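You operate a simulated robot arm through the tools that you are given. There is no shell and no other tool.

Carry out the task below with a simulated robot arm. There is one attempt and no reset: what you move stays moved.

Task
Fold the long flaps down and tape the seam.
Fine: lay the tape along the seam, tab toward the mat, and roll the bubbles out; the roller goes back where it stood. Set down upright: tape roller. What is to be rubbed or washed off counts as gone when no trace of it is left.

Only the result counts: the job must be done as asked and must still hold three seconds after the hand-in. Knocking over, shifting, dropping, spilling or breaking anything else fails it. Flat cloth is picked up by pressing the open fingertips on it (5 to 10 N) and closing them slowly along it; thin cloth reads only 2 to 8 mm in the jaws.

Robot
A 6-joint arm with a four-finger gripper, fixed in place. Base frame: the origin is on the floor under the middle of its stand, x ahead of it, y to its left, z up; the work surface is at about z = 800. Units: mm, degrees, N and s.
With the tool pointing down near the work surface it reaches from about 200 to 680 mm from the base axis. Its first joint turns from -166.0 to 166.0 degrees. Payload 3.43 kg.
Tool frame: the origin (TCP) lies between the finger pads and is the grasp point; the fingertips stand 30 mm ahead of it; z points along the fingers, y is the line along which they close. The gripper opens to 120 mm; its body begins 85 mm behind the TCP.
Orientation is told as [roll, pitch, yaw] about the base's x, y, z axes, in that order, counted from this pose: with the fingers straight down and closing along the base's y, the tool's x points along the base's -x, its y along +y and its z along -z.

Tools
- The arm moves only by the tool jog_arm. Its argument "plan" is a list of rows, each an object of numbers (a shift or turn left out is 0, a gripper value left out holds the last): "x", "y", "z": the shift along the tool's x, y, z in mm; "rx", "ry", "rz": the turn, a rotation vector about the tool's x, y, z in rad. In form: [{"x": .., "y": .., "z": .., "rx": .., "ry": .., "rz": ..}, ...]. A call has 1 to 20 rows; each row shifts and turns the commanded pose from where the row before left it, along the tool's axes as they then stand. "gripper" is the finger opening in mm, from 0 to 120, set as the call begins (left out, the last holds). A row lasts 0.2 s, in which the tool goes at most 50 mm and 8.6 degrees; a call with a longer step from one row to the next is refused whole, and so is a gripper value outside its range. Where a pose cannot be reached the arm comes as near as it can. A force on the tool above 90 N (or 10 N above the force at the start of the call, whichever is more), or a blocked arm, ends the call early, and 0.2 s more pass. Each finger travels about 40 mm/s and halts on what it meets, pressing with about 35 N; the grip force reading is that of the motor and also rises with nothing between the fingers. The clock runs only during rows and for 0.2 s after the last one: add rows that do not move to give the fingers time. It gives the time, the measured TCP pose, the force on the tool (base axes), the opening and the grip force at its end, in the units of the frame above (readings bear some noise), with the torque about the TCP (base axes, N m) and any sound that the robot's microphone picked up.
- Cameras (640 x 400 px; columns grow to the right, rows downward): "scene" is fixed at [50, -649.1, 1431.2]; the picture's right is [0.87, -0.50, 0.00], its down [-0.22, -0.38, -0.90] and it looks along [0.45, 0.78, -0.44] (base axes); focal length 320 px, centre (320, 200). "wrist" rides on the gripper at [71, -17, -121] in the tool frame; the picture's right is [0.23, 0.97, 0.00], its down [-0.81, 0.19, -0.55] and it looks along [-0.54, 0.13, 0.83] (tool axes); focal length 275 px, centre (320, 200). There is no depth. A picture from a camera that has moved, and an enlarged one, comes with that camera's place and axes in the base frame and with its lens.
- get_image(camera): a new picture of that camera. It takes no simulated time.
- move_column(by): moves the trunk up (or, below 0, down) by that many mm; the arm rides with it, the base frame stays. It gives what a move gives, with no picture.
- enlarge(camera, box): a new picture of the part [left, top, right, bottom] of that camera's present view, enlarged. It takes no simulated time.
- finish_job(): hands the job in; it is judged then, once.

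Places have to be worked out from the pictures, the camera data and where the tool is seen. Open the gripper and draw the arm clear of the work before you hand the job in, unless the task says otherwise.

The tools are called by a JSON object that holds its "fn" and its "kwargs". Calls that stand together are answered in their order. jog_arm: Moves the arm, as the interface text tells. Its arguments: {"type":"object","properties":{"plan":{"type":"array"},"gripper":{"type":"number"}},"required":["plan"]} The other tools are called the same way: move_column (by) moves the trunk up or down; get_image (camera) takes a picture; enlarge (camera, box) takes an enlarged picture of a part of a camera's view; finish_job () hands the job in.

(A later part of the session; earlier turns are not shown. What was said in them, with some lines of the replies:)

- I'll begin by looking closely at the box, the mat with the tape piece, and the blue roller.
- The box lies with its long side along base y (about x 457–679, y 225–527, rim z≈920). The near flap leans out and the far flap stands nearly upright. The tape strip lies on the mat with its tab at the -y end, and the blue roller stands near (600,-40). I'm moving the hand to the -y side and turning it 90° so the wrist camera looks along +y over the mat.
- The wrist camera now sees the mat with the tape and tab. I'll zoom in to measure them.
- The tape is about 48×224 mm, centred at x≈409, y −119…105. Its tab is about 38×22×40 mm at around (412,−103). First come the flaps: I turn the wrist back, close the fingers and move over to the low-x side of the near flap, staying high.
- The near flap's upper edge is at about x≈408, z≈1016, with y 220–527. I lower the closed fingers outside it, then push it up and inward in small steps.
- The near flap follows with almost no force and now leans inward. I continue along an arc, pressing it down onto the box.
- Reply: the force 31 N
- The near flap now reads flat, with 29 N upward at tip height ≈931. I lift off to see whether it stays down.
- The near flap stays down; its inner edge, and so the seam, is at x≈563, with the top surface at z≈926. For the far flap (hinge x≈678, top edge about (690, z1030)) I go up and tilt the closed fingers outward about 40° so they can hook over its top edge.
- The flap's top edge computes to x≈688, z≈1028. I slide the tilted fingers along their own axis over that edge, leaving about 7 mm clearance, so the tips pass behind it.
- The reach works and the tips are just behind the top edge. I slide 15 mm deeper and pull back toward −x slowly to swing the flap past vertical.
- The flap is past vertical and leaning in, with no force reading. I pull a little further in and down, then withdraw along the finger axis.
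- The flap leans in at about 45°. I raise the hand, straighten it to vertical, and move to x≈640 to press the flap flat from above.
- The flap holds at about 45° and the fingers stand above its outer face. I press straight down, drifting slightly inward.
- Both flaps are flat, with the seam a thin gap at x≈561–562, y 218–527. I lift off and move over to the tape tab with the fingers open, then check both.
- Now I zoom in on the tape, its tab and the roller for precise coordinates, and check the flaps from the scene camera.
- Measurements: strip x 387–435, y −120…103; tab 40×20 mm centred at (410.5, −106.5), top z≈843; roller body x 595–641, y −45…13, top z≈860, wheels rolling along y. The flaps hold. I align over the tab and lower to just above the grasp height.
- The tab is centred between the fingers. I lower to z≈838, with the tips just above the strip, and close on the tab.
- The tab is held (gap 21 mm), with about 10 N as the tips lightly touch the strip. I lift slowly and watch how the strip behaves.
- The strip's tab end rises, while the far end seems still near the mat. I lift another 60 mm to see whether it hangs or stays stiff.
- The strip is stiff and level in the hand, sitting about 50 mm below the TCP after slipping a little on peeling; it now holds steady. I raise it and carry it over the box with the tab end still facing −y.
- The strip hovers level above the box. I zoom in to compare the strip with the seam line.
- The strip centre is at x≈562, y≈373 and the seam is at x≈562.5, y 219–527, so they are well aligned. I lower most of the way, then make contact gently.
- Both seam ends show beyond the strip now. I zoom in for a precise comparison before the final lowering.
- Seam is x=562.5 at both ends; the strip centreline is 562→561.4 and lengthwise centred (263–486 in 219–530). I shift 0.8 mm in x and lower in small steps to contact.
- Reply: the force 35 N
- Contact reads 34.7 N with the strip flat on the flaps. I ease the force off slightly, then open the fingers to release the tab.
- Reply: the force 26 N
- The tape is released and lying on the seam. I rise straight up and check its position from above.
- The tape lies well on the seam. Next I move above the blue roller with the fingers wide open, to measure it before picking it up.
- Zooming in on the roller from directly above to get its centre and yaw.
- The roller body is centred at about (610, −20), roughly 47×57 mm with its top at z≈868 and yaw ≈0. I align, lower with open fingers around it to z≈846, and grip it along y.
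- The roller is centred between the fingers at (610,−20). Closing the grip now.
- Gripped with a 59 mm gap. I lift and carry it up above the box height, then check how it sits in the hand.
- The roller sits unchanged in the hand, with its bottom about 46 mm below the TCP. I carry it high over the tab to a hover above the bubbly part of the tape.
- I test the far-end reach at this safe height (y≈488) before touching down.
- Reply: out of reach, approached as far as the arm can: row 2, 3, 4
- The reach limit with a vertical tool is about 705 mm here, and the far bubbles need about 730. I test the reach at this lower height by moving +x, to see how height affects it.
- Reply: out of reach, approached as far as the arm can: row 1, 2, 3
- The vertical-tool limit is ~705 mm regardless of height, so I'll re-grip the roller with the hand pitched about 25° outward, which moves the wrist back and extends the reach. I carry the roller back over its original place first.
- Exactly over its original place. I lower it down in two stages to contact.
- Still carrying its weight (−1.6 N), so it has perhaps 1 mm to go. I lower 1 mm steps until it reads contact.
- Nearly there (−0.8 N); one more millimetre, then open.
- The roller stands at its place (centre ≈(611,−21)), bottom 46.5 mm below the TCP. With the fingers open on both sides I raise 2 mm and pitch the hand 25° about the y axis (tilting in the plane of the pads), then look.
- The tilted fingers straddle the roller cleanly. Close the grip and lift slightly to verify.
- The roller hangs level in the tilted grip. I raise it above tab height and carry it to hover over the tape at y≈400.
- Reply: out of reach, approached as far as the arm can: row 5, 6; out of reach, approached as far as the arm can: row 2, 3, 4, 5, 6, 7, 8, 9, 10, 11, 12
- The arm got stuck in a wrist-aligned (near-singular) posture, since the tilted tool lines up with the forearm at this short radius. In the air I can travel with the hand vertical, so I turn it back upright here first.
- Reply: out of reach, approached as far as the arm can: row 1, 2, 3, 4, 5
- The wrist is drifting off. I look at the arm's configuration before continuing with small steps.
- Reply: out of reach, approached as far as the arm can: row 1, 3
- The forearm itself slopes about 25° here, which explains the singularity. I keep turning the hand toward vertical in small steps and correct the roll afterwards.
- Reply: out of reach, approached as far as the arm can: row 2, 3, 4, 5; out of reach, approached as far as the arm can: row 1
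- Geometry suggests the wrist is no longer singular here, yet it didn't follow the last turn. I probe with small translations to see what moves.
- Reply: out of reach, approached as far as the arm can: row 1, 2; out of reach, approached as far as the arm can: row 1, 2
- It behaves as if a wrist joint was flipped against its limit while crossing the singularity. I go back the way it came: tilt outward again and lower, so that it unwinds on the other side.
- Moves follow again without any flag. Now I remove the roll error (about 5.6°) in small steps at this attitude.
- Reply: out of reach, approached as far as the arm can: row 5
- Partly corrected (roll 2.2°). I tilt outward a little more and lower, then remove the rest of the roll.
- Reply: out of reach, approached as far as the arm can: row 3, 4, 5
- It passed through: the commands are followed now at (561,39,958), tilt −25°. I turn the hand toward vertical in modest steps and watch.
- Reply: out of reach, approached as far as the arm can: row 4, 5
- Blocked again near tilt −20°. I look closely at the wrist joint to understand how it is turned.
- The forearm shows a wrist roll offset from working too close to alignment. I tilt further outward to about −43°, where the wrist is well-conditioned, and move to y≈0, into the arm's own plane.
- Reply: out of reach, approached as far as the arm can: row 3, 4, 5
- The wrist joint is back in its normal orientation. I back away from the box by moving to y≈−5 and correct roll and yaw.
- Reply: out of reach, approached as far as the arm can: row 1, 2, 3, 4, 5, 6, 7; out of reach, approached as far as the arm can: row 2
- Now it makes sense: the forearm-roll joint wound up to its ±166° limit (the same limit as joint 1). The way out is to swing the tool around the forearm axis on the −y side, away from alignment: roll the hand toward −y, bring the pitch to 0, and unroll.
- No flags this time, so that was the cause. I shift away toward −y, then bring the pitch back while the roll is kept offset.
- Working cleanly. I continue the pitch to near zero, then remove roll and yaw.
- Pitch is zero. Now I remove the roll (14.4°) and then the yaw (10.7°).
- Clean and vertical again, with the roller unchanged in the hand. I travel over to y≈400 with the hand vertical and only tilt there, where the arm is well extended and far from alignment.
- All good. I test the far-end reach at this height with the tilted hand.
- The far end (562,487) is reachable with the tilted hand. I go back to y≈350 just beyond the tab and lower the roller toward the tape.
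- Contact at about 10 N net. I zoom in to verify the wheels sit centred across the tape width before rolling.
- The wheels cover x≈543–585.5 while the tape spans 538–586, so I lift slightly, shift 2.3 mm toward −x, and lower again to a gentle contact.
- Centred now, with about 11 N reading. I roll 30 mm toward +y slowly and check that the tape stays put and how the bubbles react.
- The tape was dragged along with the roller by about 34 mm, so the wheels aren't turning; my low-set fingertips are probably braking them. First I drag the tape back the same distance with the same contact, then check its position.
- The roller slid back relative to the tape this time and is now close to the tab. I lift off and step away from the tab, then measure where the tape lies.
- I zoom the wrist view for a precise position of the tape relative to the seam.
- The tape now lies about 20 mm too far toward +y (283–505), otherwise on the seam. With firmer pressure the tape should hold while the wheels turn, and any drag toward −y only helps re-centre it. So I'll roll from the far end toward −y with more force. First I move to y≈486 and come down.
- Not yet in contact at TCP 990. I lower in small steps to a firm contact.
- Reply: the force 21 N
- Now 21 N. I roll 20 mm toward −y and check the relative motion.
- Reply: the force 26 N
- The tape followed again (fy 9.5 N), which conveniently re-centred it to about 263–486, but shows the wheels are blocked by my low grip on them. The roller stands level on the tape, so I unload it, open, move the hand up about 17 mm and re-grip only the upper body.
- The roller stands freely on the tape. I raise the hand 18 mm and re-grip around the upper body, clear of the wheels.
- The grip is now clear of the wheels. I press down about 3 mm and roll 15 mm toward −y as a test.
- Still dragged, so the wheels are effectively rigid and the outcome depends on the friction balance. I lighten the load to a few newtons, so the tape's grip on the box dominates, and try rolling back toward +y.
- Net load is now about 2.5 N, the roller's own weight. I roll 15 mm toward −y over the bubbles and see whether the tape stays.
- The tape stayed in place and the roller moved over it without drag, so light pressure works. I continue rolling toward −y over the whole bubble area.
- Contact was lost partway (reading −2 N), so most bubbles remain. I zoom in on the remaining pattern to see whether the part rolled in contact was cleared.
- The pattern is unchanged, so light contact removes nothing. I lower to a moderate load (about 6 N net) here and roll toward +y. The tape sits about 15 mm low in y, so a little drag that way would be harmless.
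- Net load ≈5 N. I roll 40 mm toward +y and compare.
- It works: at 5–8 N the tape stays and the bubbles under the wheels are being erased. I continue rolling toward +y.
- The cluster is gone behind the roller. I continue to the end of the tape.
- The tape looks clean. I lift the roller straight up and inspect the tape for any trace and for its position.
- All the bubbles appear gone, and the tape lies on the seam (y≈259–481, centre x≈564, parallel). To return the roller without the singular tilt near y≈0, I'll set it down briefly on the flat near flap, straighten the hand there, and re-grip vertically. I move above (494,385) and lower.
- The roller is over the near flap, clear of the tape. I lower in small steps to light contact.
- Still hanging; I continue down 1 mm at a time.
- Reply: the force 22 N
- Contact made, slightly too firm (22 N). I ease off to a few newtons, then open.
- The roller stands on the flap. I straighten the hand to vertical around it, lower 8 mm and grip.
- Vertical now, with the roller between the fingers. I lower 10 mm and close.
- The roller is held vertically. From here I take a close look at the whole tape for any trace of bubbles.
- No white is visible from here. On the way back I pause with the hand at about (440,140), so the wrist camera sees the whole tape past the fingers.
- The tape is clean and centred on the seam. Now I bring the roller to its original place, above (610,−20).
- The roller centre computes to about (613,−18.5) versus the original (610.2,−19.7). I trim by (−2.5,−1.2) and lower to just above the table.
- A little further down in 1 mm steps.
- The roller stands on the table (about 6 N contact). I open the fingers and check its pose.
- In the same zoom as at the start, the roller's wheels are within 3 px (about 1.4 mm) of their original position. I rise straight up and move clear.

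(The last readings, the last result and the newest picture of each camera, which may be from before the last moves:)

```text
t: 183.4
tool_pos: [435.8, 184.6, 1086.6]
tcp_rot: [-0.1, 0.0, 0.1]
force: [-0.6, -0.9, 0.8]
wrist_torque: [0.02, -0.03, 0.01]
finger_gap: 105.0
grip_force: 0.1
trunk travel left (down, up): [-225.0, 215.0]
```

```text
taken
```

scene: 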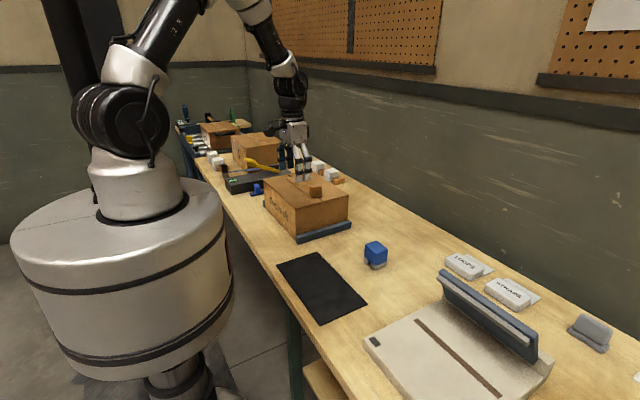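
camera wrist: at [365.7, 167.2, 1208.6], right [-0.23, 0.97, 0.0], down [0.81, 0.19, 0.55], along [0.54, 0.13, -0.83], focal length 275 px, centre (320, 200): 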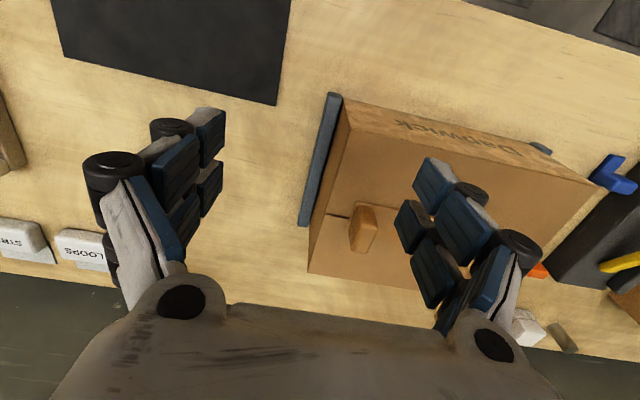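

Roller back in place. I move above the box with the fingers wide open for one last clear look at the tape.

{"fn": "jog_arm", "kwargs": {"plan": [{"y": 25, "z": -12}, {"y": 30, "z": -12}, {"y": 35, "z": -12}, {"y": 35, "z": -12}, {"y": 30, "z": -12}, {"y": 15, "z": -5}, {}], "gripper": 120}}

{"fn": "get_image", "kwargs": {"camera": "wrist"}}

{"fn": "enlarge", "kwargs": {"camera": "wrist", "box": [200, 110, 440, 260]}}

```text
t: 185.0
tool_pos: [437.4, 357.3, 1150.5]
tcp_rot: [-0.1, 0.0, 0.0]
force: [0.4, 0.0, 0.8]
wrist_torque: [0.04, -0.01, 0.01]
finger_gap: 120.0
grip_force: 0.1
trunk travel left (down, up): [-225.0, 215.0]
```

```text
taken
camera wrist: at [366.5, 338.4, 1270.8], right [-0.23, 0.97, 0.0], down [0.81, 0.19, 0.55], along [0.54, 0.13, -0.83], focal length 275 px, centre (320, 200)
```

wrist: 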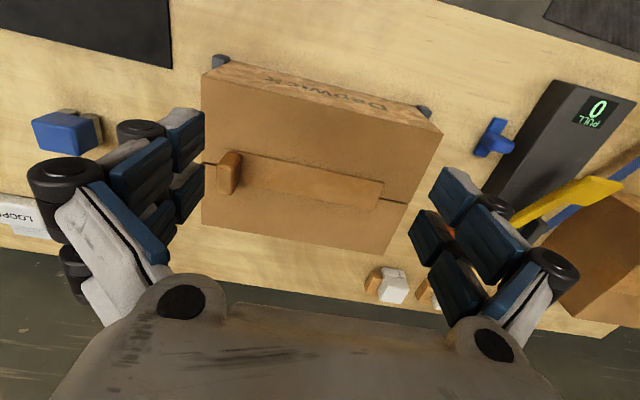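

```text
2.67 times, centred on (320, 185) of wrist
camera zoom: at [366.5, 338.4, 1270.8], right [-0.23, 0.97, 0.0], down [0.81, 0.19, 0.55], along [0.54, 0.13, -0.83], focal length 734 px, centre (320, 240)
```

zoom: 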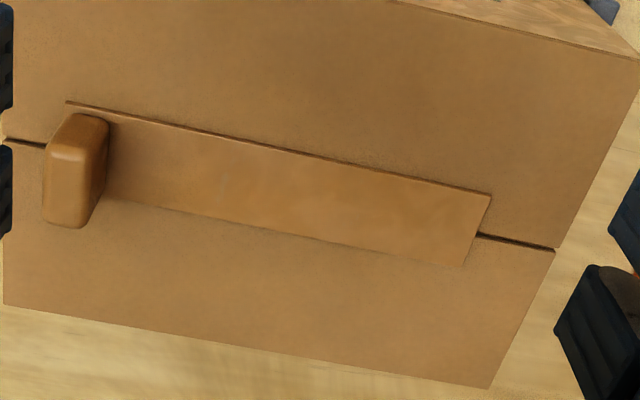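

The tape is clean. I zoom on both ends to check the lateral centring on the seam.

{"fn": "enlarge", "kwargs": {"camera": "wrist", "box": [360, 165, 420, 225]}}

{"fn": "enlarge", "kwargs": {"camera": "wrist", "box": [195, 135, 255, 205]}}

{"fn": "enlarge", "kwargs": {"camera": "scene", "box": [285, 165, 345, 205]}}

```text
6.67 times, centred on (390, 195) of wrist
camera zoom: at [366.5, 338.4, 1270.8], right [-0.23, 0.97, 0.0], down [0.81, 0.19, 0.55], along [0.54, 0.13, -0.83], focal length 1835 px, centre (-147, 233)
```

zoom: 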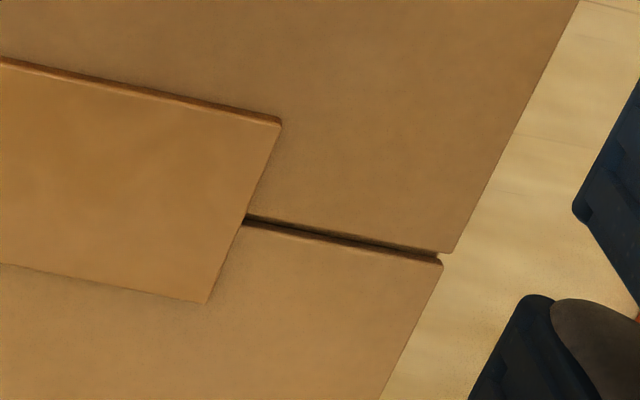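

```text
5.71 times, centred on (225, 170) of wrist
camera zoom: at [366.5, 338.4, 1270.8], right [-0.23, 0.97, 0.0], down [0.81, 0.19, 0.55], along [0.54, 0.13, -0.83], focal length 1573 px, centre (863, 371)
```

zoom: 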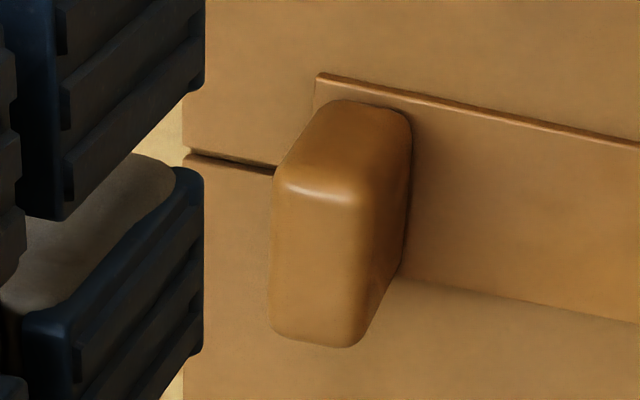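

```text
10.00 times, centred on (315, 185) of scene
camera zoom: at [50.0, -649.1, 1431.2], right [0.87, -0.5, 0.0], down [-0.22, -0.38, -0.9], along [0.45, 0.78, -0.44], focal length 3196 px, centre (370, 350)
```

zoom: 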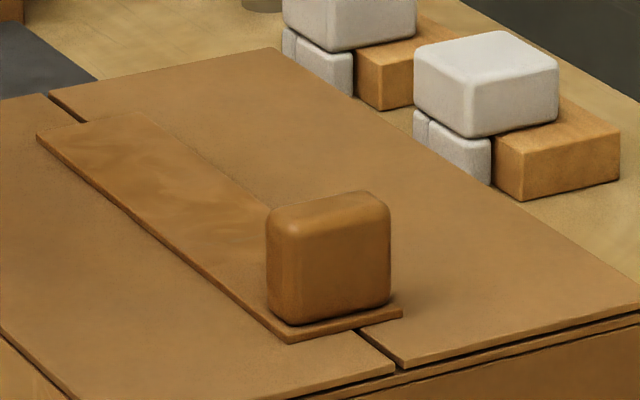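

Both ends sit within about 2 mm of the seam. One more magnified look at the rolled surface and the roller, then I draw the arm away.

{"fn": "enlarge", "kwargs": {"camera": "wrist", "box": [240, 145, 390, 215]}}

{"fn": "enlarge", "kwargs": {"camera": "scene", "box": [330, 220, 410, 280]}}

```text
4.27 times, centred on (315, 180) of wrist
camera zoom: at [366.5, 338.4, 1270.8], right [-0.23, 0.97, 0.0], down [0.81, 0.19, 0.55], along [0.54, 0.13, -0.83], focal length 1174 px, centre (341, 285)
```

zoom: 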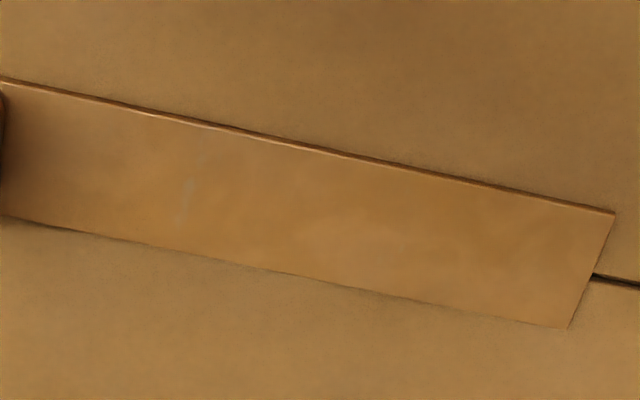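

```text
6.67 times, centred on (370, 250) of scene
camera zoom: at [50.0, -649.1, 1431.2], right [0.87, -0.5, 0.0], down [-0.22, -0.38, -0.9], along [0.45, 0.78, -0.44], focal length 2131 px, centre (-13, -133)
```

zoom: 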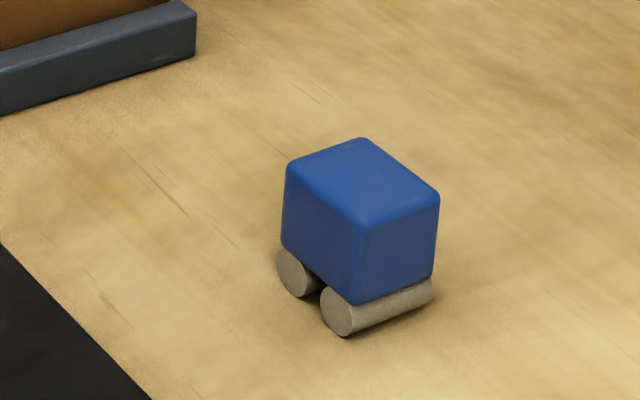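

A faint greyish streak shows across the tape about 88 mm from its tab end. I magnify it to judge whether it's a leftover or just surface shading.

{"fn": "enlarge", "kwargs": {"camera": "wrist", "box": [265, 160, 315, 205]}}

{"fn": "enlarge", "kwargs": {"camera": "scene", "box": [287, 172, 317, 197]}}

```text
8.89 times, centred on (290, 182) of wrist
camera zoom: at [366.5, 338.4, 1270.8], right [-0.23, 0.97, 0.0], down [0.81, 0.19, 0.55], along [0.54, 0.13, -0.83], focal length 2447 px, centre (587, 356)
```

zoom: 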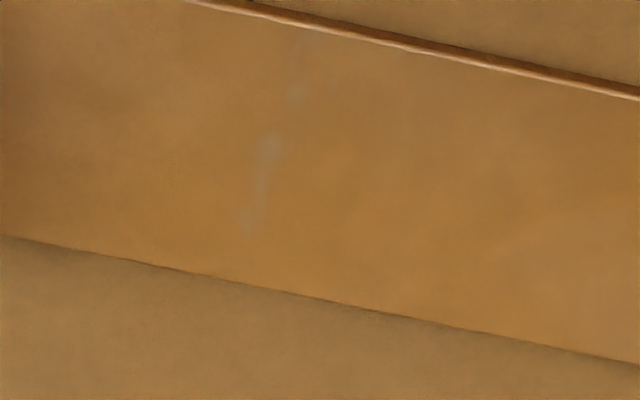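

```text
16.00 times, centred on (302, 184) of scene
camera zoom: at [50.0, -649.1, 1431.2], right [0.87, -0.5, 0.0], down [-0.22, -0.38, -0.9], along [0.45, 0.78, -0.44], focal length 5114 px, centre (608, 448)
```

zoom: 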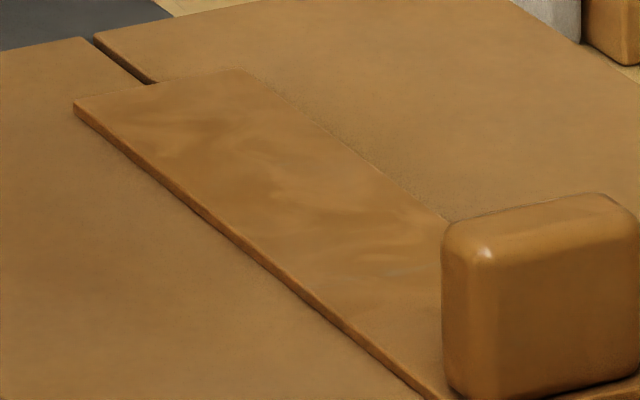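

The mark lies about 82 mm from the tab end, while the nearest bubble began at about 99 mm. It is grey rather than white, so I take it for surface texture rather than a bubble remnant. Everything else checks out, so I draw the arm up and clear to near its starting pose.

{"fn": "jog_arm", "kwargs": {"plan": [{"z": -30}, {"z": -30}, {"x": -4, "y": -30, "z": -20}, {"x": -5, "y": -35, "z": -20}, {"x": -5, "y": -35, "z": -20}, {"x": -5, "y": -35, "z": -14}, {"x": -5, "y": -35}, {"x": -5, "y": -35}, {"x": -5, "y": -35}, {"y": -27}, {}, {}]}}

{"fn": "get_image", "kwargs": {"camera": "scene"}}

{"fn": "get_image", "kwargs": {"camera": "wrist"}}

```text
t: 187.6
tool_pos: [471.7, 86.1, 1283.9]
tcp_rot: [0.0, 0.1, 0.0]
force: [-1.0, 0.3, 0.6]
wrist_torque: [0.01, 0.01, 0.01]
finger_gap: 120.2
grip_force: 0.0
trunk travel left (down, up): [-225.0, 215.0]
```

```text
taken
```

scene: 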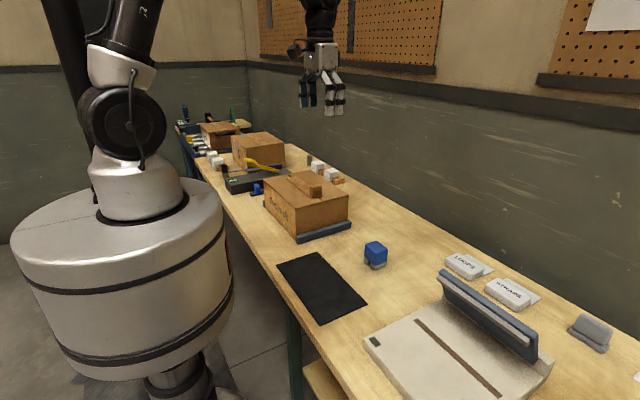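

```text
taken
camera wrist: at [401.0, 68.5, 1405.3], right [-0.23, 0.97, 0.0], down [0.81, 0.19, 0.55], along [0.54, 0.13, -0.83], focal length 275 px, centre (320, 200)
```

wrist: 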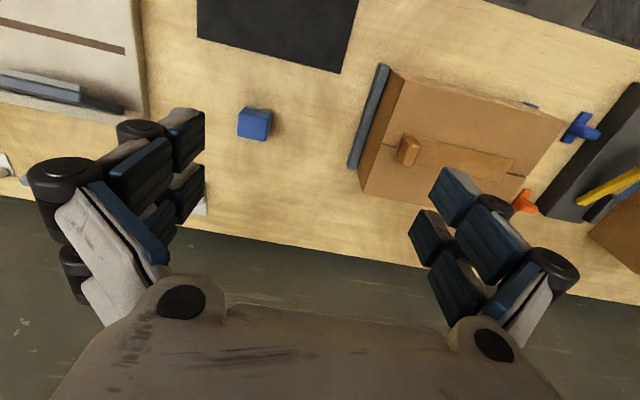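

Final state: both flaps are down, the tape lies along the seam with its tab toward the mat and the bubbles rolled out, and the roller stands upright at its original spot. Nothing else has moved, the hand is open and the arm is clear, so I hand the job in.

{"fn": "finish_job", "kwargs": {}}

```text
The job is handed in.
```

The job is handed in: both long flaps are folded down and the seam is taped. I haven't seen the judge's result.

- **Tape:** it lies along the seam, within about 2 mm of centre at both ends, with its tab toward the mat. It slid along the seam several times while I worked out the rolling pressure. It ended about 5 mm off centre lengthwise.
- **Bubbles:** they're rolled out, and no white is left on the tape. A faint grey streak remains about 82 mm from the tab end. I took it for surface texture, because it lies outside where the bubbles were and isn't white. I couldn't check it against a picture from before the rolling.
- **Roller:** it stands upright within about 1.5 mm of where it started. I set it down briefly on the closed near flap to change my grip on the way back.
- **Surroundings:** in the final pictures nothing else has moved or fallen. The gripper is open and the arm is back near its starting position.
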